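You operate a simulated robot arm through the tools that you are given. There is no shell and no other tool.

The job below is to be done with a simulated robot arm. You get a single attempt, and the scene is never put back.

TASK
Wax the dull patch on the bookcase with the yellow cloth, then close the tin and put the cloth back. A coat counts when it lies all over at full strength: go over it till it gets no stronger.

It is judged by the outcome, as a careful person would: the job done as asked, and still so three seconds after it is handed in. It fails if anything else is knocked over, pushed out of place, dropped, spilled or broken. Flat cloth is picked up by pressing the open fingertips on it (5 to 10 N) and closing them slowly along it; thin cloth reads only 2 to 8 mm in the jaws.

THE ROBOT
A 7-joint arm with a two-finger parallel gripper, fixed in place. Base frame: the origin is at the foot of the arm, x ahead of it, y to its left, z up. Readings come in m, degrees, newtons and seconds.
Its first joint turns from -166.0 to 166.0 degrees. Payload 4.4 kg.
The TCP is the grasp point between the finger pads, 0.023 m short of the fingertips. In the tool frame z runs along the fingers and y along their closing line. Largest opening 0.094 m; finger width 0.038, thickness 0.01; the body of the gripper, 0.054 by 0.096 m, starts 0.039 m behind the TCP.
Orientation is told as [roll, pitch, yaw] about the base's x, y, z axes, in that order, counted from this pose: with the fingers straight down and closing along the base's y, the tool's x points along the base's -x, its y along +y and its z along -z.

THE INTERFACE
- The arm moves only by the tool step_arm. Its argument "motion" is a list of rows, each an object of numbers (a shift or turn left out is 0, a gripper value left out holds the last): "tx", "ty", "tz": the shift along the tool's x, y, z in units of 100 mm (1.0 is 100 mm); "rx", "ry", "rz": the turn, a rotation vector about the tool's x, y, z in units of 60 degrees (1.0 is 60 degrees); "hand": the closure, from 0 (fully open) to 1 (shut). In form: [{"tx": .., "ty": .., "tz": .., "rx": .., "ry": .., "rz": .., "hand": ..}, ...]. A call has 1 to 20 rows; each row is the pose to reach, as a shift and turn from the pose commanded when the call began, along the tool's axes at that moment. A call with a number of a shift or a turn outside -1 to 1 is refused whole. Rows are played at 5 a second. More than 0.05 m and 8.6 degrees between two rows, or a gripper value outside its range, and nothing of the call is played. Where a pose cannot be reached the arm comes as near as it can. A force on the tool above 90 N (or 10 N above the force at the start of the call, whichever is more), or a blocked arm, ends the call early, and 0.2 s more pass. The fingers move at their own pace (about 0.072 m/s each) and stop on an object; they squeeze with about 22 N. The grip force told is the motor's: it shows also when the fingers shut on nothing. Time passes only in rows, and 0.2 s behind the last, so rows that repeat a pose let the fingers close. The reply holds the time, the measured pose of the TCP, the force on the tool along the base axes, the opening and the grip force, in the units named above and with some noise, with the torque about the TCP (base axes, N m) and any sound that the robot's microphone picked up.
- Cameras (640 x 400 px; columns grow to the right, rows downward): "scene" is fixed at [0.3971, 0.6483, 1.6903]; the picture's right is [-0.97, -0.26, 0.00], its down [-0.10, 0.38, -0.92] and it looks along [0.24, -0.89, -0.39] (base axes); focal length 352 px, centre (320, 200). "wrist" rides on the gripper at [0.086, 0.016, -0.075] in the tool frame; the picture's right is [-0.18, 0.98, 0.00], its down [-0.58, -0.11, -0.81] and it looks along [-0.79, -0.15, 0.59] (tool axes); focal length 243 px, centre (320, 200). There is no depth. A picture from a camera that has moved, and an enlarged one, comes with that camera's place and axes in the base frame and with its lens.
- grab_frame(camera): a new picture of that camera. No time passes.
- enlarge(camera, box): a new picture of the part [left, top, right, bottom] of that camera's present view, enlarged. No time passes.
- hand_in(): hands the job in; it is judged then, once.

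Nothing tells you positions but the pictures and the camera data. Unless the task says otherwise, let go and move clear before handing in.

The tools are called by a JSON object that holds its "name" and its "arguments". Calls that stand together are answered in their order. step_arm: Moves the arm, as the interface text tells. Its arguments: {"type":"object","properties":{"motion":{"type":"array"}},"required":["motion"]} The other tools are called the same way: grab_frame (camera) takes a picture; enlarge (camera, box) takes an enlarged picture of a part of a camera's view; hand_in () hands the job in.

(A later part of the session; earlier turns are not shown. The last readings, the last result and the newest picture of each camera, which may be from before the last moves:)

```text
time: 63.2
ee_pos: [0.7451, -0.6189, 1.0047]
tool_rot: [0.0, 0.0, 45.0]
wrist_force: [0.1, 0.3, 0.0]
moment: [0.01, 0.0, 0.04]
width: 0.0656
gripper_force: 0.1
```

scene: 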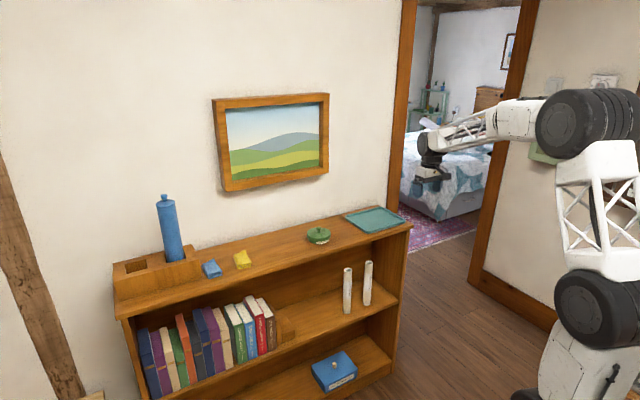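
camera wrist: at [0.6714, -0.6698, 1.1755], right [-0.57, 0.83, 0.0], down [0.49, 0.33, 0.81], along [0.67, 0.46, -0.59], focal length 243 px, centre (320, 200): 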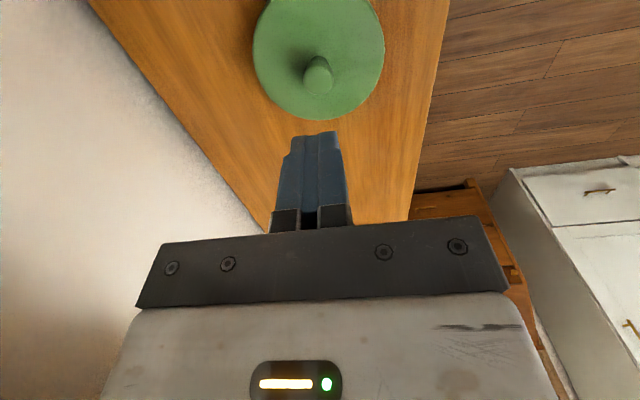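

No contact yet at tip z≈0.982. One more small step down, then close.

{"name": "step_arm", "arguments": {"motion": [{"tz": 0.02}, {"tz": 0.02}]}}

{"name": "enlarge", "arguments": {"camera": "scene", "box": [300, 215, 340, 240]}}

```text
time: 63.8
ee_pos: [0.7453, -0.6191, 1.0043]
tool_rot: [-0.1, 0.0, 45.0]
wrist_force: [-1.8, 2.2, 17.2]
moment: [0.11, 0.12, -0.02]
width: 0.0655
gripper_force: 0.1
```

```text
16.00 times, centred on (320, 228) of scene
camera zoom: at [0.3971, 0.6483, 1.6903], right [-0.97, -0.26, 0.0], down [-0.1, 0.38, -0.92], along [0.24, -0.89, -0.39], focal length 5640 px, centre (320, -240)
```

zoom: 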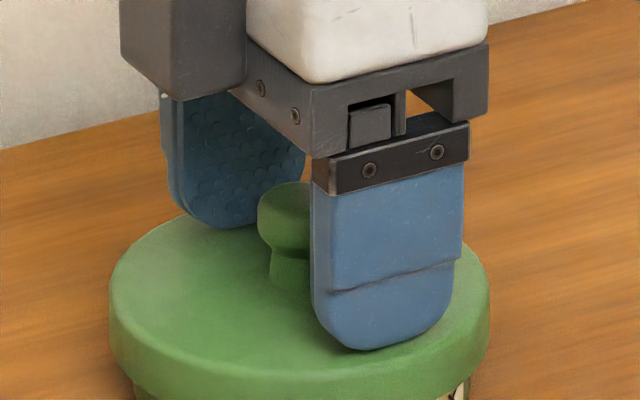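

The tips touch the lid at z≈0.981. I'll back off 1.5 mm, close on the knob, and lift slowly.

{"name": "step_arm", "arguments": {"motion": [{"tz": -0.025, "hand": 0.3}, {"tz": -0.025, "hand": 0.5}, {"tz": -0.025, "hand": 0.65}, {"tz": -0.025, "hand": 0.8}, {"tz": -0.025, "hand": 1.0}, {"tz": -0.025, "hand": 1.0}, {"tz": -0.025, "hand": 1.0}]}}

{"name": "step_arm", "arguments": {"motion": [{"tz": -0.02}, {"tz": -0.04}, {"tz": -0.06}, {"tz": -0.08}, {"tz": -0.1}, {"tz": -0.12}, {"tz": -0.14}, {"tz": -0.16}, {"tz": -0.18}, {"tz": -0.2}, {"tz": -0.2}]}}

{"name": "enlarge", "arguments": {"camera": "scene", "box": [288, 205, 352, 245]}}

```text
time: 65.4
ee_pos: [0.7433, -0.6181, 1.0057]
tool_rot: [0.1, 0.0, 45.0]
wrist_force: [-1.1, 0.1, 1.4]
moment: [-0.05, 0.01, -0.02]
width: 0.0211
gripper_force: 22.4
```

```text
time: 67.8
ee_pos: [0.7441, -0.6188, 1.026]
tool_rot: [0.0, 0.0, 44.9]
wrist_force: [-0.2, 0.1, -0.3]
moment: [0.0, 0.02, 0.01]
width: 0.0211
gripper_force: 22.3
```

```text
10.00 times, centred on (320, 225) of scene
camera zoom: at [0.3971, 0.6483, 1.6903], right [-0.97, -0.26, 0.0], down [-0.1, 0.38, -0.92], along [0.24, -0.89, -0.39], focal length 3525 px, centre (320, -50)
```

zoom: 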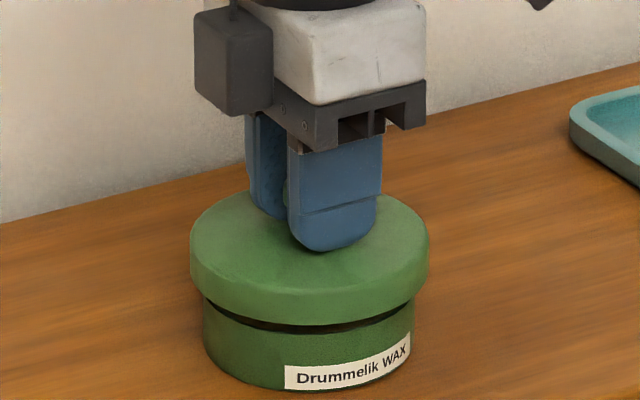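

The lid is up 20 mm and clear of the body. I'll keep raising it slowly.

{"name": "step_arm", "arguments": {"motion": [{"tz": -0.05}, {"tz": -0.1}, {"tz": -0.16}, {"tz": -0.22}, {"tz": -0.28}, {"tz": -0.34}, {"tz": -0.4}, {"tz": -0.46}, {"tz": -0.5}, {"tz": -0.5}]}}

{"name": "enlarge", "arguments": {"camera": "scene", "box": [280, 195, 360, 245]}}

```text
time: 70.0
ee_pos: [0.7438, -0.6193, 1.0758]
tool_rot: [0.1, 0.1, 45.0]
wrist_force: [-0.2, -0.2, -0.3]
moment: [0.01, -0.01, -0.01]
width: 0.021
gripper_force: 22.2
```

```text
8.00 times, centred on (320, 220) of scene
camera zoom: at [0.3971, 0.6483, 1.6903], right [-0.97, -0.26, 0.0], down [-0.1, 0.38, -0.92], along [0.24, -0.89, -0.39], focal length 2820 px, centre (320, 40)
```

zoom: 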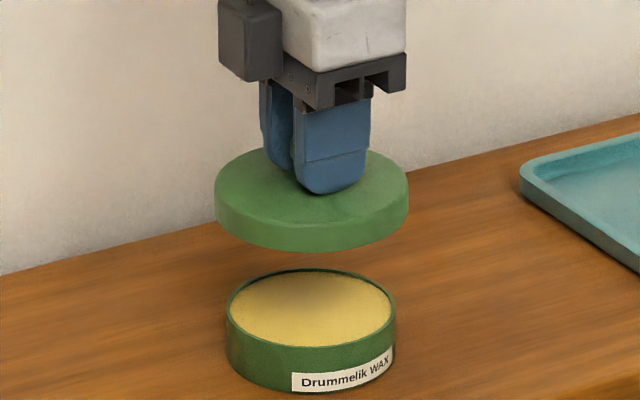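

The tin is open, wax visible, and I hold the lid. I'll carry it slowly to the tray to lay it down there.

{"name": "step_arm", "arguments": {"motion": [{"tx": 0.1}, {"tx": 0.25}, {"tx": 0.4}, {"tx": 0.55}, {"tx": 0.7}, {"tx": 0.85}, {"tx": 0.95}, {"tx": 0.95}]}}

{"name": "step_arm", "arguments": {"motion": [{"tx": 0.1}, {"tx": 0.25}, {"tx": 0.4}, {"tx": 0.55}, {"tx": 0.7}, {"tx": 0.85}, {"tx": 0.95}, {"tx": 0.95}]}}

{"name": "step_arm", "arguments": {"motion": [{"tx": 0.1}, {"tx": 0.25}, {"tx": 0.4}, {"tx": 0.55}, {"tx": 0.7}, {"tx": 0.85}, {"tx": 0.96, "ty": 0.04}, {"tx": 0.96, "ty": 0.04}]}}

{"name": "grab_frame", "arguments": {"camera": "wrist"}}

{"name": "enlarge", "arguments": {"camera": "scene", "box": [330, 185, 426, 245]}}

```text
time: 71.8
ee_pos: [0.6777, -0.6876, 1.0749]
tool_rot: [0.0, 0.0, 45.1]
wrist_force: [0.1, -0.6, 0.2]
moment: [0.0, 0.0, 0.0]
width: 0.0209
gripper_force: 22.4
```

```text
time: 73.6
ee_pos: [0.6098, -0.7544, 1.0748]
tool_rot: [0.0, 0.0, 45.0]
wrist_force: [-0.4, 0.2, -1.3]
moment: [0.01, -0.03, 0.02]
width: 0.0208
gripper_force: 22.2
```

```text
time: 75.4
ee_pos: [0.5393, -0.8188, 1.0744]
tool_rot: [0.0, 0.0, 44.9]
wrist_force: [0.7, 0.1, -0.7]
moment: [0.0, -0.02, -0.01]
width: 0.0208
gripper_force: 22.5
```

```text
taken
camera wrist: at [0.4659, -0.8698, 1.1506], right [-0.56, 0.83, 0.0], down [0.49, 0.33, 0.81], along [0.67, 0.46, -0.59], focal length 243 px, centre (320, 200)
```

wrist: 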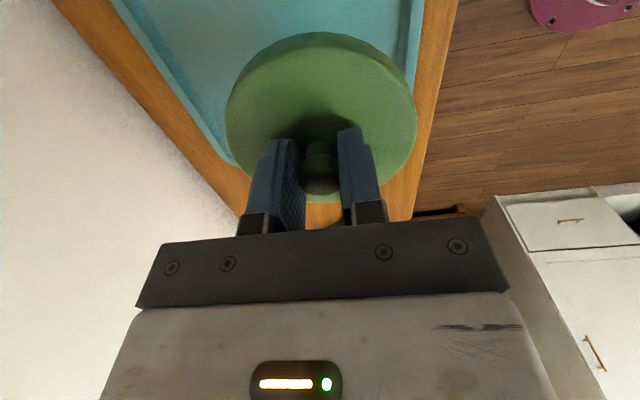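

```text
6.67 times, centred on (378, 215) of scene
camera zoom: at [0.3971, 0.6483, 1.6903], right [-0.97, -0.26, 0.0], down [-0.1, 0.38, -0.92], along [0.24, -0.89, -0.39], focal length 2350 px, centre (-67, 100)
```

zoom: 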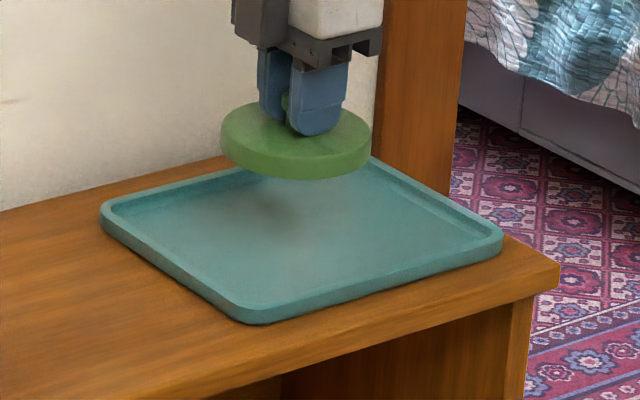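

The lid is over the tray. Lowering it gently until it rests on the tray floor.

{"name": "step_arm", "arguments": {"motion": [{"tz": 0.1}, {"tz": 0.22}, {"tz": 0.35}, {"tz": 0.48}, {"tz": 0.58}, {"tz": 0.66}, {"tz": 0.69}, {"tz": 0.69}]}}

{"name": "step_arm", "arguments": {"motion": [{"tz": 0.015}, {"tz": 0.03}, {"tz": 0.03}]}}

{"name": "enlarge", "arguments": {"camera": "scene", "box": [340, 195, 404, 235]}}

```text
time: 77.2
ee_pos: [0.5402, -0.8191, 1.0066]
tool_rot: [0.0, 0.0, 45.1]
wrist_force: [0.4, 0.3, -0.1]
moment: [0.01, -0.02, 0.03]
width: 0.0207
gripper_force: 22.2
```

```text
time: 78.0
ee_pos: [0.5386, -0.8186, 1.0048]
tool_rot: [-0.1, 0.1, 45.0]
wrist_force: [-0.3, 0.6, 0.1]
moment: [0.0, 0.03, -0.01]
width: 0.0211
gripper_force: 21.5
```

```text
10.00 times, centred on (372, 215) of scene
camera zoom: at [0.3971, 0.6483, 1.6903], right [-0.97, -0.26, 0.0], down [-0.1, 0.38, -0.92], along [0.24, -0.89, -0.39], focal length 3525 px, centre (-200, 50)
```

zoom: 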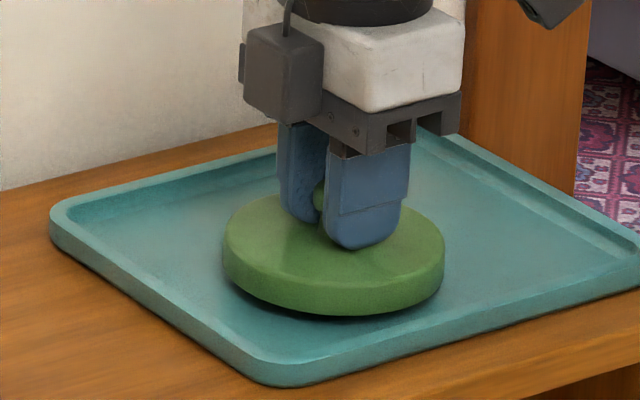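

A thin gap remains under the lid. Continuing in 2 mm steps.

{"name": "step_arm", "arguments": {"motion": [{"tz": 0.02}, {"tz": 0.04}, {"tz": 0.04}]}}

{"name": "step_arm", "arguments": {"motion": [{"tz": 0.02}, {"tz": 0.03}, {"tz": 0.03}]}}

{"name": "enlarge", "arguments": {"camera": "scene", "box": [340, 195, 404, 235]}}

```text
time: 78.8
ee_pos: [0.5385, -0.8174, 1.0001]
tool_rot: [0.0, 0.0, 45.0]
wrist_force: [0.3, 0.1, -1.1]
moment: [0.0, 0.0, -0.04]
width: 0.0208
gripper_force: 22.6
```

```text
time: 79.6
ee_pos: [0.5397, -0.8195, 0.9965]
tool_rot: [0.0, 0.0, 45.0]
wrist_force: [-0.3, 0.1, -0.4]
moment: [0.03, 0.01, -0.01]
width: 0.0211
gripper_force: 22.2
```

```text
10.00 times, centred on (372, 215) of scene
camera zoom: at [0.3971, 0.6483, 1.6903], right [-0.97, -0.26, 0.0], down [-0.1, 0.38, -0.92], along [0.24, -0.89, -0.39], focal length 3525 px, centre (-200, 50)
```

zoom: 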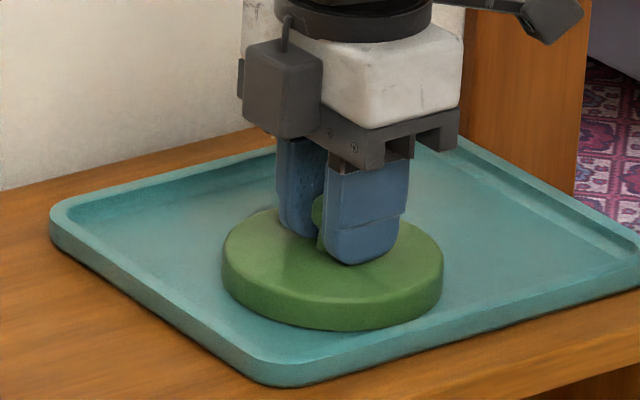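

Almost down. A little further until I feel contact.

{"name": "step_arm", "arguments": {"motion": [{"tz": 0.015}, {"tz": 0.015}]}}

{"name": "step_arm", "arguments": {"motion": [{"tz": 0.015}, {"tz": 0.015}]}}

```text
time: 80.2
ee_pos: [0.5394, -0.8187, 0.9956]
tool_rot: [0.0, 0.0, 45.1]
wrist_force: [0.1, 0.7, 1.1]
moment: [-0.07, 0.03, -0.01]
width: 0.0209
gripper_force: 21.9
```

```text
time: 80.8
ee_pos: [0.539, -0.8191, 0.9952]
tool_rot: [-0.1, 0.0, 45.0]
wrist_force: [-3.0, 3.8, 16.9]
moment: [0.14, 0.01, -0.03]
width: 0.021
gripper_force: 22.0
```

The lid rests on the tray (contact at TCP z≈0.9955). I'll release it and rise straight up.

{"name": "step_arm", "arguments": {"motion": [{"tz": -0.01, "hand": 0.8}, {"tz": -0.01, "hand": 0.6}, {"tz": -0.01, "hand": 0.3}, {"tz": -0.01, "hand": 0.3}]}}

{"name": "step_arm", "arguments": {"motion": [{"tz": -0.1}, {"tz": -0.25}, {"tz": -0.5}, {"tz": -0.8}, {"tz": -1.0}]}}

{"name": "grab_frame", "arguments": {"camera": "scene"}}

{"name": "enlarge", "arguments": {"camera": "scene", "box": [290, 195, 418, 275]}}

```text
time: 81.8
ee_pos: [0.5387, -0.8196, 0.9955]
tool_rot: [0.1, 0.0, 45.0]
wrist_force: [2.6, -1.7, 16.3]
moment: [-0.04, 0.02, -0.02]
width: 0.0631
gripper_force: 0.1
```

```text
time: 83.0
ee_pos: [0.5383, -0.8204, 1.0943]
tool_rot: [0.1, 0.0, 45.0]
wrist_force: [1.0, -0.1, -1.1]
moment: [0.02, 0.0, 0.01]
width: 0.066
gripper_force: 0.1
```

```text
taken
```

scene: 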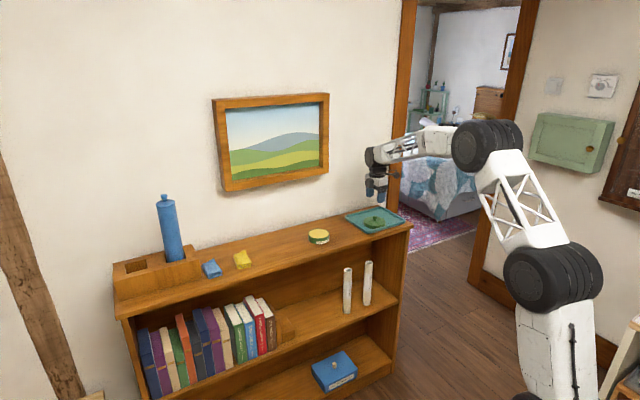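

```text
5.00 times, centred on (354, 235) of scene
camera zoom: at [0.3971, 0.6483, 1.6903], right [-0.97, -0.26, 0.0], down [-0.1, 0.38, -0.92], along [0.24, -0.89, -0.39], focal length 1762 px, centre (150, 25)
```

zoom: 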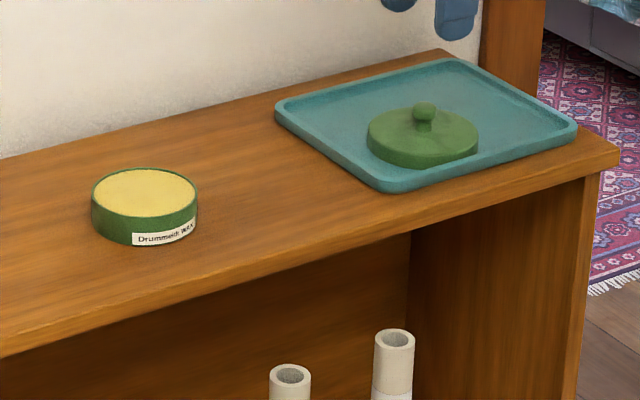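

The lid lies on the tray. Now I'll go for the yellow cloth: rise, back off, turn the tool back to face the bookcase.

{"name": "step_arm", "arguments": {"motion": [{"tz": -0.3, "ty": 0.2}, {"tz": -0.6, "ty": 0.5}, {"tz": -0.9, "ty": 0.8}, {"tz": -1.0, "ty": 1.0}]}}

{"name": "step_arm", "arguments": {"motion": [{"rz": 0.14}, {"rz": 0.28}, {"rz": 0.42}, {"rz": 0.56}, {"rz": 0.7}, {"rz": 0.84}, {"rz": 0.95}, {"rz": 0.95}]}}

{"name": "step_arm", "arguments": {"motion": [{"rz": 0.14}, {"rz": 0.28}, {"rz": 0.42}, {"rz": 0.55}, {"rz": 0.55}]}}

{"name": "step_arm", "arguments": {"motion": [{"ty": 0.4, "hand": 0}, {"ty": 0.8}, {"ty": 1.0}]}}

{"name": "step_arm", "arguments": {"motion": [{"ty": 0.4}, {"ty": 0.8}, {"ty": 1.0}]}}

{"name": "step_arm", "arguments": {"motion": [{"ty": 0.4}, {"ty": 0.8}, {"ty": 1.0}]}}

{"name": "step_arm", "arguments": {"motion": [{"ty": 0.4}, {"ty": 0.8}, {"ty": 1.0}]}}

{"name": "grab_frame", "arguments": {"camera": "wrist"}}

```text
time: 84.0
ee_pos: [0.4666, -0.7485, 1.194]
tool_rot: [0.2, 0.0, 45.0]
wrist_force: [-0.8, 0.0, -0.9]
moment: [-0.01, 0.0, 0.03]
width: 0.0658
gripper_force: 0.1
```

```text
time: 85.8
ee_pos: [0.4681, -0.7491, 1.1951]
tool_rot: [0.0, -0.1, -12.1]
wrist_force: [0.3, 0.2, -0.3]
moment: [0.0, 0.02, 0.0]
width: 0.0659
gripper_force: 0.0
```

```text
time: 87.0
ee_pos: [0.4685, -0.7476, 1.1932]
tool_rot: [0.1, 0.0, -45.0]
wrist_force: [0.5, -0.8, 1.2]
moment: [-0.01, -0.01, -0.03]
width: 0.0658
gripper_force: 0.0
```

```text
time: 87.8
ee_pos: [0.5387, -0.6784, 1.1949]
tool_rot: [0.0, -0.1, -45.0]
wrist_force: [0.5, 0.4, 0.0]
moment: [0.03, -0.02, 0.0]
width: 0.0939
gripper_force: 0.1
```

```text
time: 88.6
ee_pos: [0.6095, -0.6073, 1.1947]
tool_rot: [0.1, 0.0, -45.0]
wrist_force: [-0.2, 0.5, -0.2]
moment: [0.0, 0.02, -0.01]
width: 0.0941
gripper_force: 0.0
```

```text
time: 89.4
ee_pos: [0.682, -0.5356, 1.195]
tool_rot: [0.0, 0.0, -45.1]
wrist_force: [0.3, 0.5, -0.1]
moment: [0.01, 0.04, -0.01]
width: 0.0939
gripper_force: 0.1
```

```text
time: 90.2
ee_pos: [0.7517, -0.4638, 1.194]
tool_rot: [0.0, 0.0, -45.1]
wrist_force: [-0.1, 0.3, 0.0]
moment: [0.02, 0.04, -0.01]
width: 0.0939
gripper_force: 0.1
```

```text
taken
camera wrist: at [0.7017, -0.3927, 1.2691], right [0.83, 0.56, 0.0], down [0.33, -0.49, 0.81], along [0.46, -0.67, -0.59], focal length 243 px, centre (320, 200)
```

wrist: 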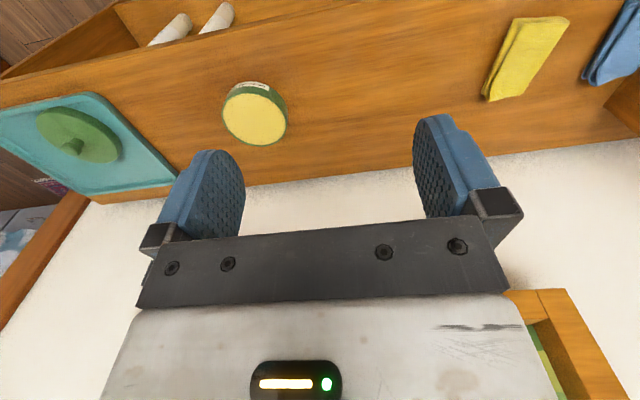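

I can see the open tin, the lid on the tray and both cloths. Let me enlarge the cloth and the gap again.

{"name": "enlarge", "arguments": {"camera": "wrist", "box": [450, 0, 610, 100]}}

{"name": "enlarge", "arguments": {"camera": "wrist", "box": [280, 10, 500, 148]}}

{"name": "enlarge", "arguments": {"camera": "scene", "box": [220, 240, 260, 265]}}

```text
4.00 times, centred on (530, 50) of wrist
camera zoom: at [0.7017, -0.3927, 1.2691], right [0.83, 0.56, 0.0], down [0.33, -0.49, 0.81], along [0.46, -0.67, -0.59], focal length 970 px, centre (-520, 800)
```

zoom: 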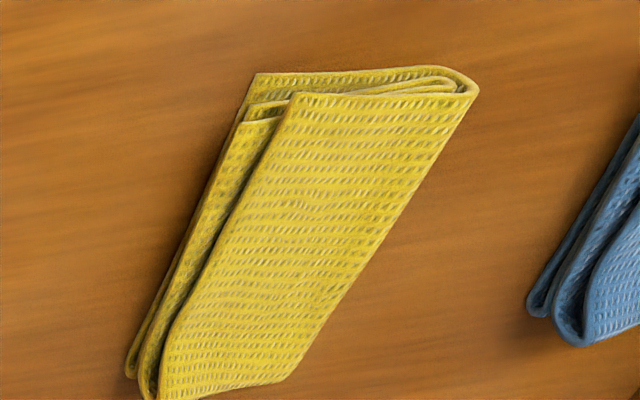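

```text
2.90 times, centred on (390, 79) of wrist
camera zoom: at [0.7017, -0.3927, 1.2691], right [0.83, 0.56, 0.0], down [0.33, -0.49, 0.81], along [0.46, -0.67, -0.59], focal length 703 px, centre (117, 551)
```

zoom: 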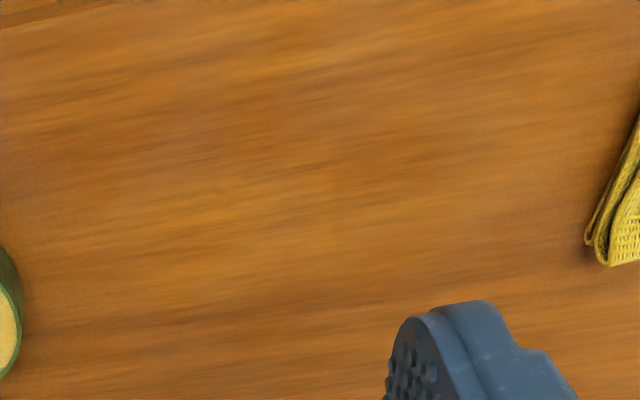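

```text
16.00 times, centred on (240, 252) of scene
camera zoom: at [0.3971, 0.6483, 1.6903], right [-0.97, -0.26, 0.0], down [-0.1, 0.38, -0.92], along [0.24, -0.89, -0.39], focal length 5640 px, centre (1600, -640)
```

zoom: 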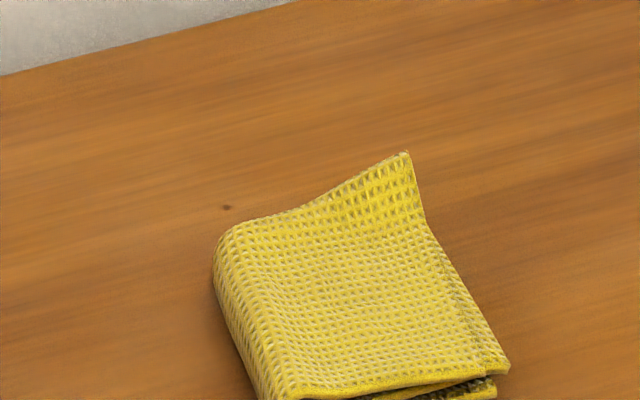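

The cloth is a folded stack about 5 × 8.5 cm, centred near a spot just beyond upright reach. I'll move over it and lean the tool outward about 20°.

{"name": "step_arm", "arguments": {"motion": [{"ty": 0.35, "hand": 0}, {"ty": 0.7}, {"ty": 1.0}]}}

{"name": "step_arm", "arguments": {"motion": [{"ty": 0.35, "tz": 0.1}, {"ty": 0.7, "tz": 0.25}, {"ty": 1.0, "tz": 0.4}]}}

{"name": "step_arm", "arguments": {"motion": [{"ty": 0.1, "ry": -0.1}, {"ty": 0.2, "ry": -0.2}, {"ty": 0.29, "ry": -0.333}, {"ty": 0.29, "ry": -0.333}]}}

{"name": "grab_frame", "arguments": {"camera": "wrist"}}

{"name": "enlarge", "arguments": {"camera": "scene", "box": [190, 200, 318, 280]}}

```text
time: 91.0
ee_pos: [0.8229, -0.3943, 1.195]
tool_rot: [0.0, 0.0, -45.0]
wrist_force: [-0.5, 0.1, 0.2]
moment: [-0.04, 0.04, 0.05]
width: 0.0938
gripper_force: 0.0
```

```text
time: 91.8
ee_pos: [0.8919, -0.3243, 1.1559]
tool_rot: [0.0, 0.0, -45.1]
wrist_force: [0.8, 0.5, 0.2]
moment: [-0.03, 0.03, -0.01]
width: 0.0939
gripper_force: 0.0
```

```text
time: 92.8
ee_pos: [0.9128, -0.3034, 1.1553]
tool_rot: [0.1, -20.0, -45.0]
wrist_force: [0.8, -1.0, -0.8]
moment: [0.0, -0.01, 0.01]
width: 0.0938
gripper_force: 0.1
```

```text
taken
camera wrist: at [0.8485, -0.2171, 1.1959], right [0.82, 0.57, 0.06], down [0.11, -0.27, 0.96], along [0.56, -0.77, -0.28], focal length 243 px, centre (320, 200)
```

wrist: 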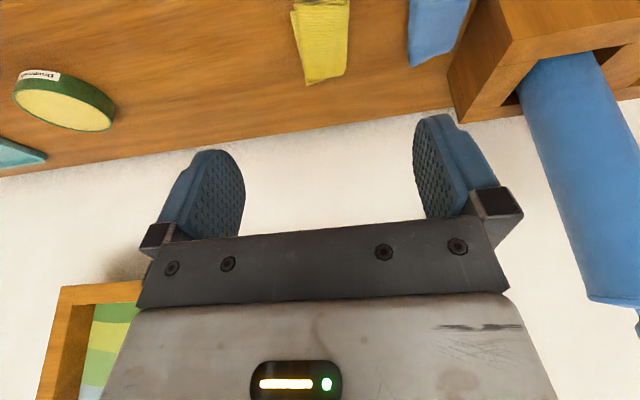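

```text
5.00 times, centred on (254, 240) of scene
camera zoom: at [0.3971, 0.6483, 1.6903], right [-0.97, -0.26, 0.0], down [-0.1, 0.38, -0.92], along [0.24, -0.89, -0.39], focal length 1762 px, centre (650, 0)
```

zoom: 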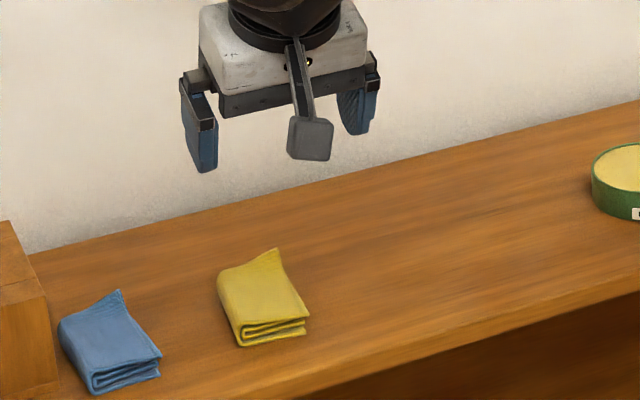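

The tool leans 20° and lines up with the cloth (centre about (0.975, -0.368)). I'll come down over it with the fingers partly open so both tips land on the cloth.

{"name": "step_arm", "arguments": {"motion": [{"tx": -0.06, "tz": 0.25, "hand": 0.62}, {"tx": -0.12, "tz": 0.5, "hand": 0.62}, {"tx": -0.19, "tz": 0.79, "hand": 0.62}]}}

{"name": "step_arm", "arguments": {"motion": [{"tx": -0.06, "tz": 0.25}, {"tx": -0.12, "tz": 0.5}, {"tx": -0.19, "tz": 0.79}, {"tx": -0.19, "tz": 0.79}]}}

{"name": "grab_frame", "arguments": {"camera": "wrist"}}

{"name": "enlarge", "arguments": {"camera": "scene", "box": [210, 225, 274, 265]}}

```text
time: 93.6
ee_pos: [0.9448, -0.3342, 1.0878]
tool_rot: [0.1, -20.0, -45.0]
wrist_force: [-0.1, 0.4, -0.1]
moment: [-0.01, 0.03, 0.03]
width: 0.0357
gripper_force: 0.0
```

```text
time: 94.6
ee_pos: [0.9758, -0.3662, 1.0203]
tool_rot: [0.0, -20.0, -45.1]
wrist_force: [0.0, -0.5, 0.1]
moment: [-0.01, -0.02, -0.02]
width: 0.0357
gripper_force: 0.1
```

```text
taken
camera wrist: at [0.9118, -0.2808, 1.0602], right [0.82, 0.57, 0.06], down [0.11, -0.27, 0.96], along [0.56, -0.77, -0.29], focal length 243 px, centre (320, 200)
```

wrist: 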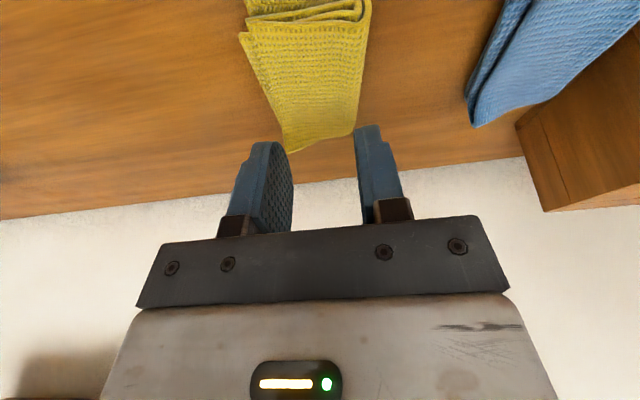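

```text
10.00 times, centred on (242, 245) of scene
camera zoom: at [0.3971, 0.6483, 1.6903], right [-0.97, -0.26, 0.0], down [-0.1, 0.38, -0.92], along [0.24, -0.89, -0.39], focal length 3525 px, centre (1100, -250)
```

zoom: 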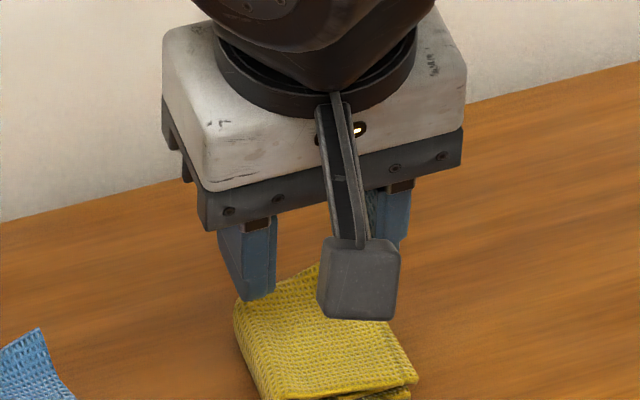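

The tips are right above the middle of the cloth. I'll lower vertically in small steps until I feel 5–10 N.

{"name": "step_arm", "arguments": {"motion": [{"tx": 0.034, "tz": 0.094}, {"tx": 0.068, "tz": 0.188}, {"tx": 0.096, "tz": 0.263}, {"tx": 0.096, "tz": 0.263}]}}

{"name": "step_arm", "arguments": {"motion": [{"tx": 0.0068, "tz": 0.0188}, {"tx": 0.0137, "tz": 0.0376}, {"tx": 0.0137, "tz": 0.0376}]}}

{"name": "step_arm", "arguments": {"motion": [{"tx": 0.0068, "tz": 0.0188}, {"tx": 0.0068, "tz": 0.0188}]}}

{"name": "enlarge", "arguments": {"camera": "scene", "box": [210, 230, 274, 270]}}

```text
time: 95.8
ee_pos: [0.9802, -0.3681, 1.0041]
tool_rot: [0.4, -20.9, -45.1]
wrist_force: [-1.9, -3.1, 13.2]
moment: [-0.14, 0.12, 0.04]
width: 0.0395
gripper_force: 22.2
stopped in row 4: the force on the tool passed its limit at 104 N (the readings are from after the stop); the commanded pose is now the measured one
```

```text
time: 96.6
ee_pos: [0.9802, -0.3686, 1.0024]
tool_rot: [0.5, -21.0, -45.3]
wrist_force: [-5.9, -2.1, 73.9]
moment: [0.34, 0.87, 0.0]
width: 0.0391
gripper_force: 21.7
```

```text
time: 97.1
ee_pos: [0.9804, -0.3677, 1.0034]
tool_rot: [0.6, -21.2, -45.2]
wrist_force: [-0.4, -0.8, 14.5]
moment: [-0.02, 0.16, -0.01]
width: 0.0381
gripper_force: 22.4
stopped in row 2: the force on the tool passed its limit at 98 N (the readings are from after the stop); the commanded pose is now the measured one
```

```text
10.00 times, centred on (242, 250) of scene
camera zoom: at [0.3971, 0.6483, 1.6903], right [-0.97, -0.26, 0.0], down [-0.1, 0.38, -0.92], along [0.24, -0.89, -0.39], focal length 3525 px, centre (1100, -300)
```

zoom: 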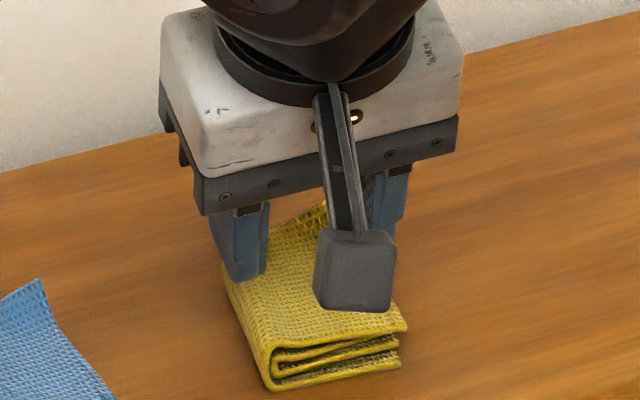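

The cloth stack is thicker and stiffer than I judged — contact came at tip z≈0.98 with more force than wanted. I'll ease off slightly and check the force before closing.

{"name": "step_arm", "arguments": {"motion": [{"tx": -0.0036, "tz": -0.0093}, {"tx": -0.0036, "tz": -0.0093}]}}

{"name": "grab_frame", "arguments": {"camera": "wrist"}}

{"name": "enlarge", "arguments": {"camera": "scene", "box": [222, 240, 262, 265]}}

```text
time: 97.7
ee_pos: [0.9811, -0.3691, 1.0046]
tool_rot: [0.7, -21.1, -45.2]
wrist_force: [0.7, -3.1, 21.8]
moment: [0.01, 0.17, 0.02]
width: 0.0374
gripper_force: 21.9
```

```text
taken
camera wrist: at [0.9155, -0.2819, 1.0431], right [0.82, 0.57, 0.08], down [0.09, -0.26, 0.96], along [0.57, -0.78, -0.27], focal length 243 px, centre (320, 200)
```

wrist: 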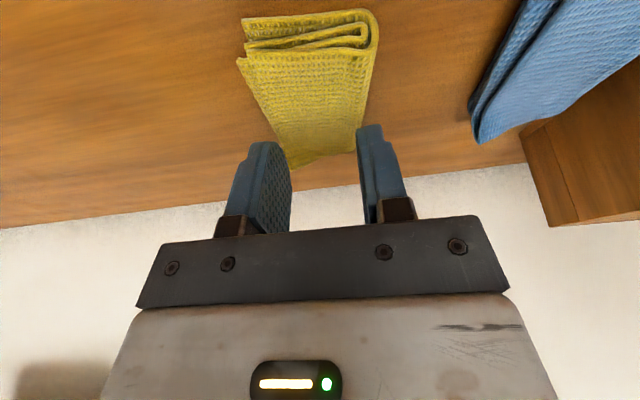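

```text
16.00 times, centred on (242, 252) of scene
camera zoom: at [0.3971, 0.6483, 1.6903], right [-0.97, -0.26, 0.0], down [-0.1, 0.38, -0.92], along [0.24, -0.89, -0.39], focal length 5640 px, centre (1568, -640)
```

zoom: 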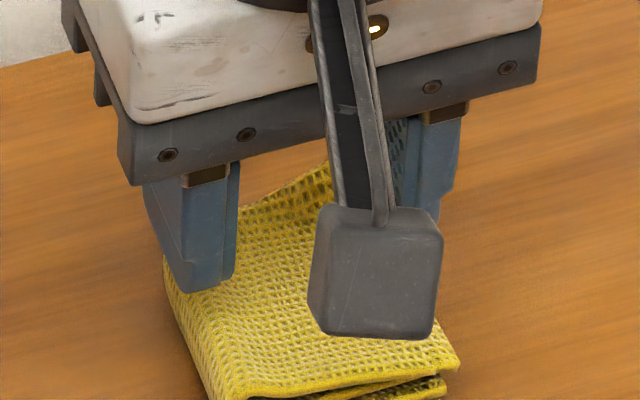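

The fingers seem to straddle the upper part of the cloth already (they're held open at 38 mm with 22 N). I'll close slowly and see whether the cloth gathers between the pads.

{"name": "step_arm", "arguments": {"motion": [{"hand": 0.66}, {"hand": 0.7}, {"hand": 0.75}, {"hand": 0.8}, {"hand": 0.85}, {"hand": 0.9}, {"hand": 0.95}, {"hand": 1.0}, {"hand": 1.0}, {"hand": 1.0}]}}

{"name": "enlarge", "arguments": {"camera": "scene", "box": [222, 240, 262, 265]}}

{"name": "grab_frame", "arguments": {"camera": "wrist"}}

```text
time: 99.9
ee_pos: [0.9808, -0.368, 1.0049]
tool_rot: [0.6, -21.1, -45.2]
wrist_force: [-0.2, 1.0, 43.4]
moment: [0.34, 0.38, -0.05]
width: 0.0371
gripper_force: 22.1
```

```text
16.00 times, centred on (242, 252) of scene
camera zoom: at [0.3971, 0.6483, 1.6903], right [-0.97, -0.26, 0.0], down [-0.1, 0.38, -0.92], along [0.24, -0.89, -0.39], focal length 5640 px, centre (1568, -640)
```

zoom: 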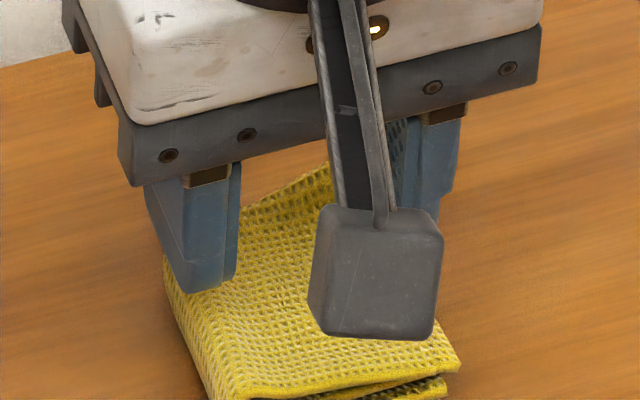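

```text
taken
camera wrist: at [0.9153, -0.2818, 1.043], right [0.82, 0.57, 0.08], down [0.09, -0.26, 0.96], along [0.57, -0.78, -0.27], focal length 243 px, centre (320, 200)
```

wrist: 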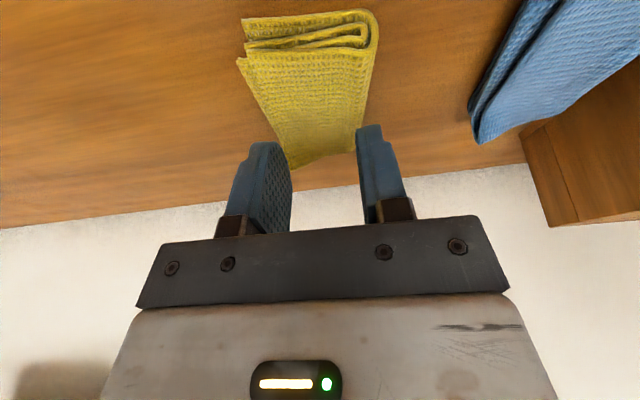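

The cloth behaves as a firm pad (~37+ mm wide), so pinching its top isn't working. I'll open wide, rise, and instead straddle the pad from both sides.

{"name": "step_arm", "arguments": {"motion": [{"tx": -0.01, "tz": -0.03, "hand": 0.8}, {"tx": -0.03, "tz": -0.09, "hand": 0.4}, {"tx": -0.07, "tz": -0.18, "hand": 0.0}, {"tx": -0.103, "tz": -0.282, "hand": 0.0}, {"tx": -0.103, "tz": -0.282, "hand": 0.0}]}}

{"name": "grab_frame", "arguments": {"camera": "wrist"}}

{"name": "enlarge", "arguments": {"camera": "scene", "box": [210, 232, 274, 272]}}

{"name": "enlarge", "arguments": {"camera": "wrist", "box": [200, 0, 420, 138]}}

```text
time: 101.1
ee_pos: [0.9799, -0.3684, 1.0328]
tool_rot: [0.5, -21.0, -45.2]
wrist_force: [0.6, -0.5, 0.1]
moment: [0.0, 0.01, 0.02]
width: 0.0938
gripper_force: 0.1
```

```text
taken
camera wrist: at [0.915, -0.2815, 1.0713], right [0.82, 0.57, 0.07], down [0.1, -0.26, 0.96], along [0.57, -0.78, -0.27], focal length 243 px, centre (320, 200)
```

wrist: 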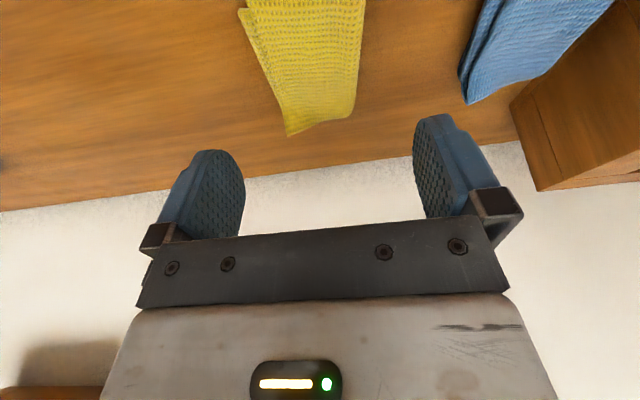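

```text
10.00 times, centred on (242, 252) of scene
camera zoom: at [0.3971, 0.6483, 1.6903], right [-0.97, -0.26, 0.0], down [-0.1, 0.38, -0.92], along [0.24, -0.89, -0.39], focal length 3525 px, centre (1100, -320)
```

zoom: 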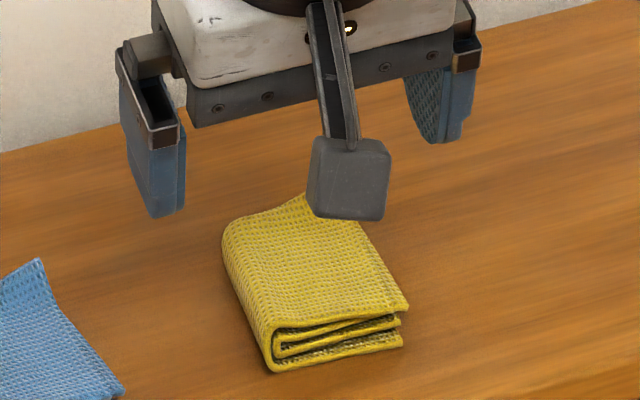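

```text
2.90 times, centred on (310, 69) of wrist
camera zoom: at [0.915, -0.2815, 1.0713], right [0.82, 0.57, 0.07], down [0.1, -0.26, 0.96], along [0.57, -0.78, -0.27], focal length 703 px, centre (349, 580)
```

zoom: 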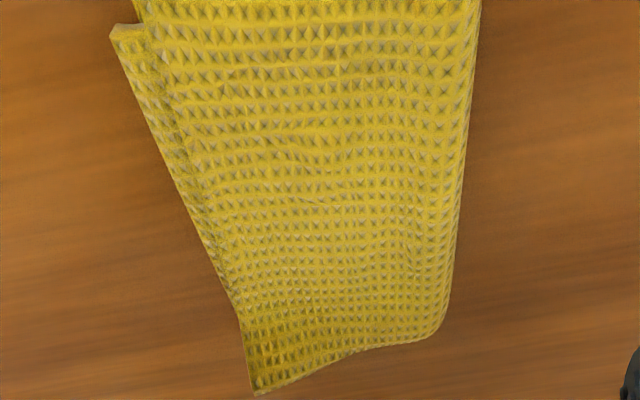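

The cloth looks intact and in place. I'll lower the open fingers on both sides of it, keeping the tips about 1 cm above the wood.

{"name": "step_arm", "arguments": {"motion": [{"ty": 0.02, "tx": 0.036, "tz": 0.093}, {"ty": 0.02, "tx": 0.072, "tz": 0.187}, {"ty": 0.02, "tx": 0.108, "tz": 0.28}, {"ty": 0.02, "tx": 0.143, "tz": 0.373}, {"ty": 0.02, "tx": 0.143, "tz": 0.373}]}}

{"name": "enlarge", "arguments": {"camera": "scene", "box": [210, 232, 274, 272]}}

{"name": "grab_frame", "arguments": {"camera": "wrist"}}

```text
time: 102.3
ee_pos: [0.9822, -0.3664, 0.9923]
tool_rot: [0.6, -21.1, -45.2]
wrist_force: [-0.8, -0.4, -0.1]
moment: [0.01, -0.01, 0.01]
width: 0.0943
gripper_force: 0.1
```

```text
10.00 times, centred on (242, 252) of scene
camera zoom: at [0.3971, 0.6483, 1.6903], right [-0.97, -0.26, 0.0], down [-0.1, 0.38, -0.92], along [0.24, -0.89, -0.39], focal length 3525 px, centre (1100, -320)
```

zoom: 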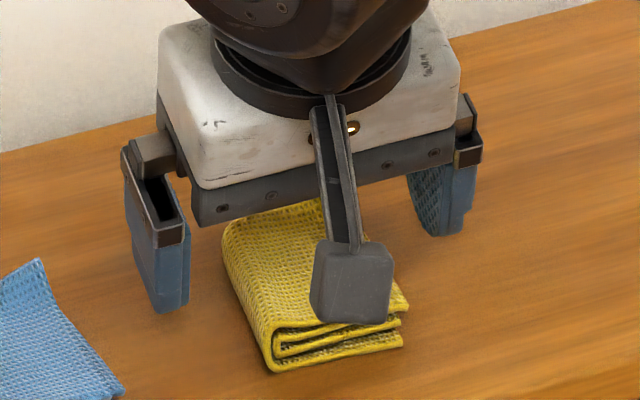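

```text
taken
camera wrist: at [0.9167, -0.2799, 1.0313], right [0.82, 0.57, 0.07], down [0.1, -0.26, 0.96], along [0.57, -0.78, -0.27], focal length 243 px, centre (320, 200)
```

wrist: 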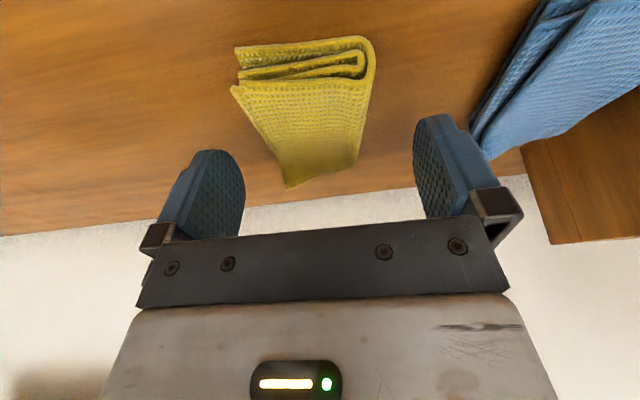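

The fingers straddle the cloth without touching. I'll go 8 mm lower, then close on it.

{"name": "step_arm", "arguments": {"motion": [{"tx": 0.014, "tz": 0.037}, {"tx": 0.029, "tz": 0.075}, {"tx": 0.029, "tz": 0.075}]}}

{"name": "step_arm", "arguments": {"motion": [{"hand": 0.15}, {"hand": 0.3}, {"hand": 0.4}, {"hand": 0.45}, {"hand": 0.5}, {"hand": 0.55}, {"hand": 0.6}, {"hand": 0.65}, {"hand": 0.7}, {"hand": 0.8}, {"hand": 0.9}, {"hand": 1.0}, {"hand": 1.0}]}}

{"name": "enlarge", "arguments": {"camera": "scene", "box": [210, 232, 274, 272]}}

{"name": "grab_frame", "arguments": {"camera": "wrist"}}

```text
time: 103.1
ee_pos: [0.9817, -0.3664, 0.9843]
tool_rot: [0.5, -20.9, -45.2]
wrist_force: [0.0, -0.4, -1.1]
moment: [-0.02, 0.0, 0.02]
width: 0.0937
gripper_force: 0.2
```

```text
time: 105.9
ee_pos: [0.9809, -0.3666, 0.9844]
tool_rot: [0.6, -21.0, -45.2]
wrist_force: [0.4, -0.2, 0.7]
moment: [-0.05, 0.01, -0.02]
width: 0.053
gripper_force: 21.9
```

```text
10.00 times, centred on (242, 252) of scene
camera zoom: at [0.3971, 0.6483, 1.6903], right [-0.97, -0.26, 0.0], down [-0.1, 0.38, -0.92], along [0.24, -0.89, -0.39], focal length 3525 px, centre (1100, -320)
```

zoom: 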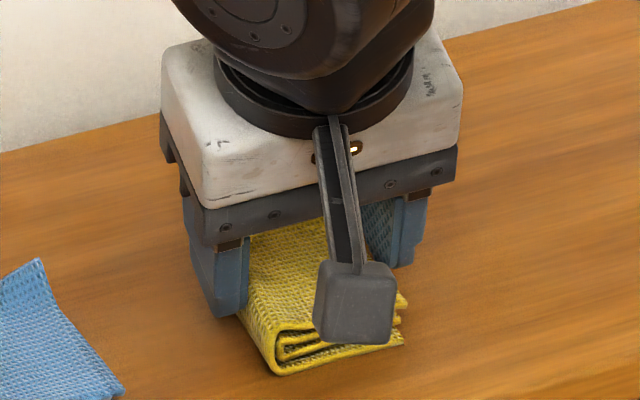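

```text
taken
camera wrist: at [0.9163, -0.2799, 1.0233], right [0.82, 0.57, 0.07], down [0.1, -0.26, 0.96], along [0.57, -0.78, -0.27], focal length 243 px, centre (320, 200)
```

wrist: 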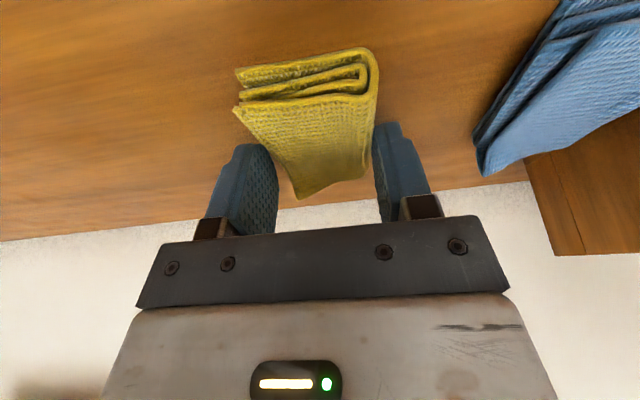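

The pad is gripped firmly at 53 mm wide, with about a centimetre of cloth below the fingertips. I'll lift slowly and check the hold.

{"name": "step_arm", "arguments": {"motion": [{"tx": -0.01, "tz": -0.028}, {"tx": -0.02, "tz": -0.056}, {"tx": -0.036, "tz": -0.094}, {"tx": -0.036, "tz": -0.094}]}}

{"name": "enlarge", "arguments": {"camera": "scene", "box": [210, 232, 274, 272]}}

```text
time: 106.9
ee_pos: [0.9824, -0.367, 0.9944]
tool_rot: [0.4, -21.0, -45.3]
wrist_force: [0.4, 0.2, -0.3]
moment: [-0.01, 0.01, -0.04]
width: 0.0529
gripper_force: 22.5
```

```text
10.00 times, centred on (242, 252) of scene
camera zoom: at [0.3971, 0.6483, 1.6903], right [-0.97, -0.26, 0.0], down [-0.1, 0.38, -0.92], along [0.24, -0.89, -0.39], focal length 3525 px, centre (1100, -320)
```

zoom: 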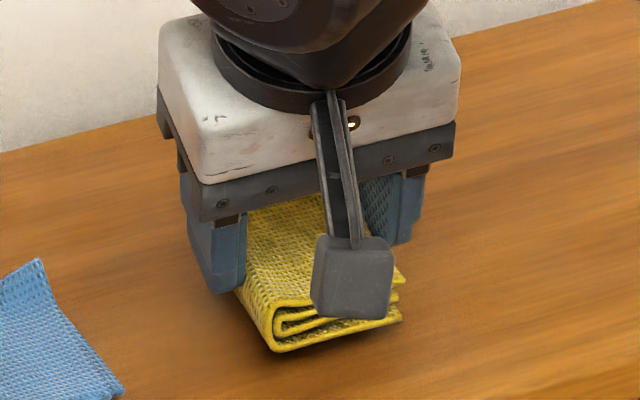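

The cloth comes up with the gripper. I'll raise it clear and carry it slowly towards the tin.

{"name": "step_arm", "arguments": {"motion": [{"tx": -0.036, "tz": -0.094}, {"tx": -0.072, "tz": -0.187}, {"tx": -0.108, "tz": -0.28}, {"tx": -0.143, "tz": -0.373}, {"tx": -0.179, "tz": -0.467}, {"tx": -0.215, "tz": -0.56}, {"tx": -0.25, "tz": -0.654}, {"tx": -0.25, "tz": -0.654}]}}

{"name": "step_arm", "arguments": {"motion": [{"ty": -0.1}, {"ty": -0.25}, {"ty": -0.4}, {"ty": -0.55}, {"ty": -0.7}, {"ty": -0.85}, {"ty": -1.0}, {"ty": -1.0}]}}

{"name": "enlarge", "arguments": {"camera": "scene", "box": [220, 190, 348, 270]}}

{"name": "grab_frame", "arguments": {"camera": "wrist"}}

```text
time: 108.7
ee_pos: [0.9825, -0.3671, 1.0641]
tool_rot: [0.6, -21.0, -45.2]
wrist_force: [0.4, -0.6, -0.9]
moment: [-0.01, 0.0, -0.04]
width: 0.0531
gripper_force: 22.0
```

```text
time: 110.5
ee_pos: [0.91, -0.4379, 1.0643]
tool_rot: [0.7, -21.0, -45.2]
wrist_force: [-1.3, 0.4, -0.2]
moment: [0.02, -0.02, 0.0]
width: 0.0533
gripper_force: 21.5
```

```text
5.00 times, centred on (284, 230) of scene
camera zoom: at [0.3971, 0.6483, 1.6903], right [-0.97, -0.26, 0.0], down [-0.1, 0.38, -0.92], along [0.24, -0.89, -0.39], focal length 1762 px, centre (500, 50)
```

zoom: 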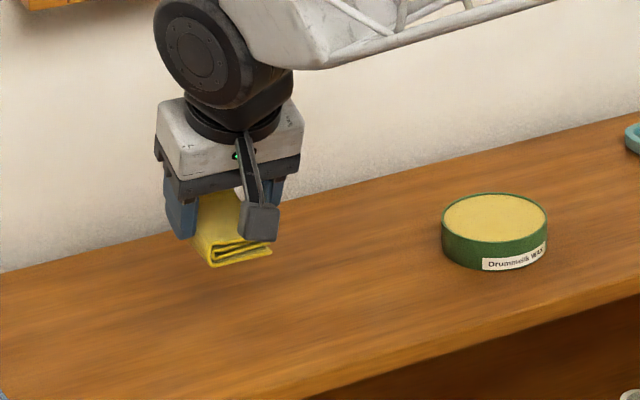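

```text
taken
camera wrist: at [0.8449, -0.3512, 1.1034], right [0.82, 0.57, 0.07], down [0.1, -0.26, 0.96], along [0.57, -0.78, -0.27], focal length 243 px, centre (320, 200)
```

wrist: 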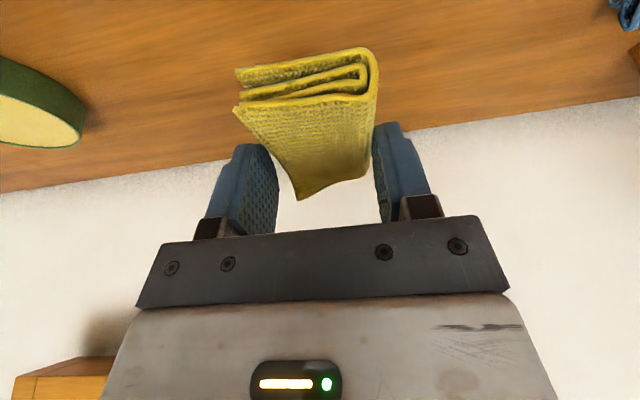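

The cloth is held securely. Next I'll carry it above the open tin and bring the tool upright, which tips the cloth's far edge downward for dipping.

{"name": "step_arm", "arguments": {"motion": [{"ty": -0.1}, {"ty": -0.25}, {"ty": -0.4}, {"ty": -0.55}, {"ty": -0.7}, {"ty": -0.85}, {"ty": -1.0}, {"ty": -1.0}]}}

{"name": "step_arm", "arguments": {"motion": [{"ty": -0.1}, {"ty": -0.25}, {"ty": -0.4}, {"ty": -0.55}, {"ty": -0.7}, {"ty": -0.85}, {"ty": -1.0}, {"ty": -1.0}]}}

{"name": "step_arm", "arguments": {"motion": [{"ty": -0.15}, {"ty": -0.3}, {"ty": -0.46, "ry": 0.06}, {"ty": -0.46, "ry": 0.13}, {"ty": -0.46, "ry": 0.2}, {"ty": -0.46, "ry": 0.27}, {"ty": -0.46, "ry": 0.35}, {"ty": -0.46, "ry": 0.35}]}}

{"name": "enlarge", "arguments": {"camera": "scene", "box": [270, 190, 366, 250]}}

{"name": "grab_frame", "arguments": {"camera": "wrist"}}

```text
time: 112.3
ee_pos: [0.8395, -0.5078, 1.0629]
tool_rot: [0.6, -21.0, -45.2]
wrist_force: [-0.6, 0.4, -0.9]
moment: [0.02, -0.02, -0.01]
width: 0.0529
gripper_force: 21.6
```

```text
time: 114.1
ee_pos: [0.7704, -0.5789, 1.0622]
tool_rot: [0.4, -21.0, -45.0]
wrist_force: [0.2, -0.1, -0.6]
moment: [-0.01, 0.0, 0.01]
width: 0.053
gripper_force: 22.4
```

```text
time: 115.9
ee_pos: [0.7364, -0.6123, 1.0621]
tool_rot: [0.5, 0.1, -45.1]
wrist_force: [0.1, 0.0, 0.4]
moment: [0.0, 0.0, 0.0]
width: 0.0531
gripper_force: 21.9
```

```text
6.67 times, centred on (318, 220) of scene
camera zoom: at [0.3971, 0.6483, 1.6903], right [-0.97, -0.26, 0.0], down [-0.1, 0.38, -0.92], along [0.24, -0.89, -0.39], focal length 2350 px, centre (333, 67)
```

zoom: 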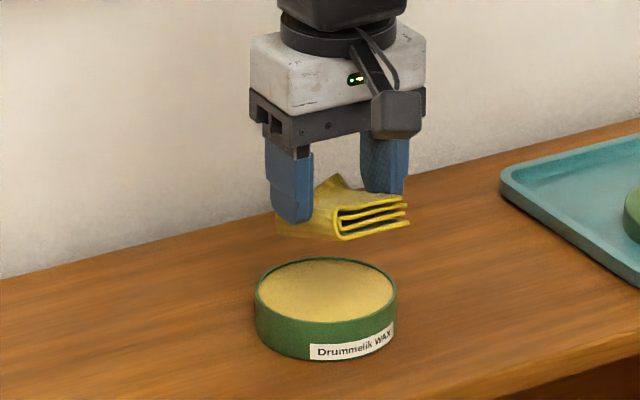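

```text
taken
camera wrist: at [0.6859, -0.5404, 1.1366], right [0.82, 0.57, 0.01], down [0.33, -0.49, 0.81], along [0.46, -0.66, -0.59], focal length 243 px, centre (320, 200)
```

wrist: 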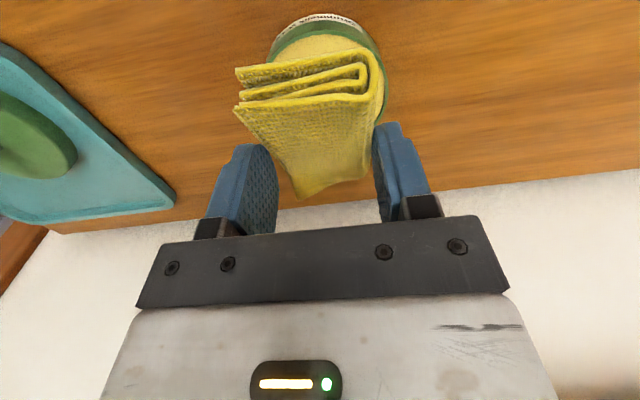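

The cloth is above the tin with its far edge tipped down. I'll shift 6 mm back and lower carefully until the edge touches the wax.

{"name": "step_arm", "arguments": {"motion": [{"tx": 0.066, "tz": 0.1}, {"tx": 0.066, "tz": 0.2}, {"tx": 0.066, "tz": 0.28}, {"tx": 0.066, "tz": 0.32}, {"tx": 0.066, "tz": 0.32}]}}

{"name": "enlarge", "arguments": {"camera": "scene", "box": [280, 200, 344, 240]}}

```text
time: 117.1
ee_pos: [0.7319, -0.607, 1.029]
tool_rot: [0.5, 0.0, -45.0]
wrist_force: [-0.2, -0.2, -0.9]
moment: [-0.02, 0.02, 0.02]
width: 0.0531
gripper_force: 22.1
```

```text
10.00 times, centred on (312, 220) of scene
camera zoom: at [0.3971, 0.6483, 1.6903], right [-0.97, -0.26, 0.0], down [-0.1, 0.38, -0.92], along [0.24, -0.89, -0.39], focal length 3525 px, centre (400, 0)
```

zoom: 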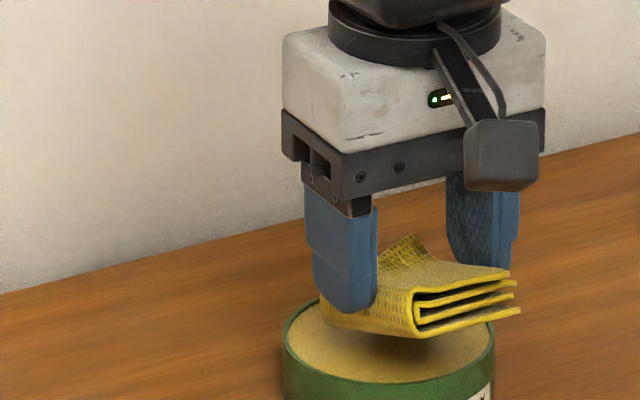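

The far edge hovers just above the wax. Continuing in 2 mm steps.

{"name": "step_arm", "arguments": {"motion": [{"tz": 0.02}, {"tz": 0.04}, {"tz": 0.04}]}}

{"name": "step_arm", "arguments": {"motion": [{"tz": 0.015}, {"tz": 0.015}]}}

```text
time: 117.9
ee_pos: [0.7343, -0.6073, 1.0267]
tool_rot: [0.5, 0.0, -44.9]
wrist_force: [-0.2, 0.2, -0.2]
moment: [0.01, -0.02, 0.0]
width: 0.0528
gripper_force: 22.3
```

```text
time: 118.5
ee_pos: [0.7332, -0.608, 1.0243]
tool_rot: [0.4, 0.0, -45.0]
wrist_force: [0.6, -0.2, -1.3]
moment: [-0.02, 0.0, 0.0]
width: 0.0532
gripper_force: 21.7
```

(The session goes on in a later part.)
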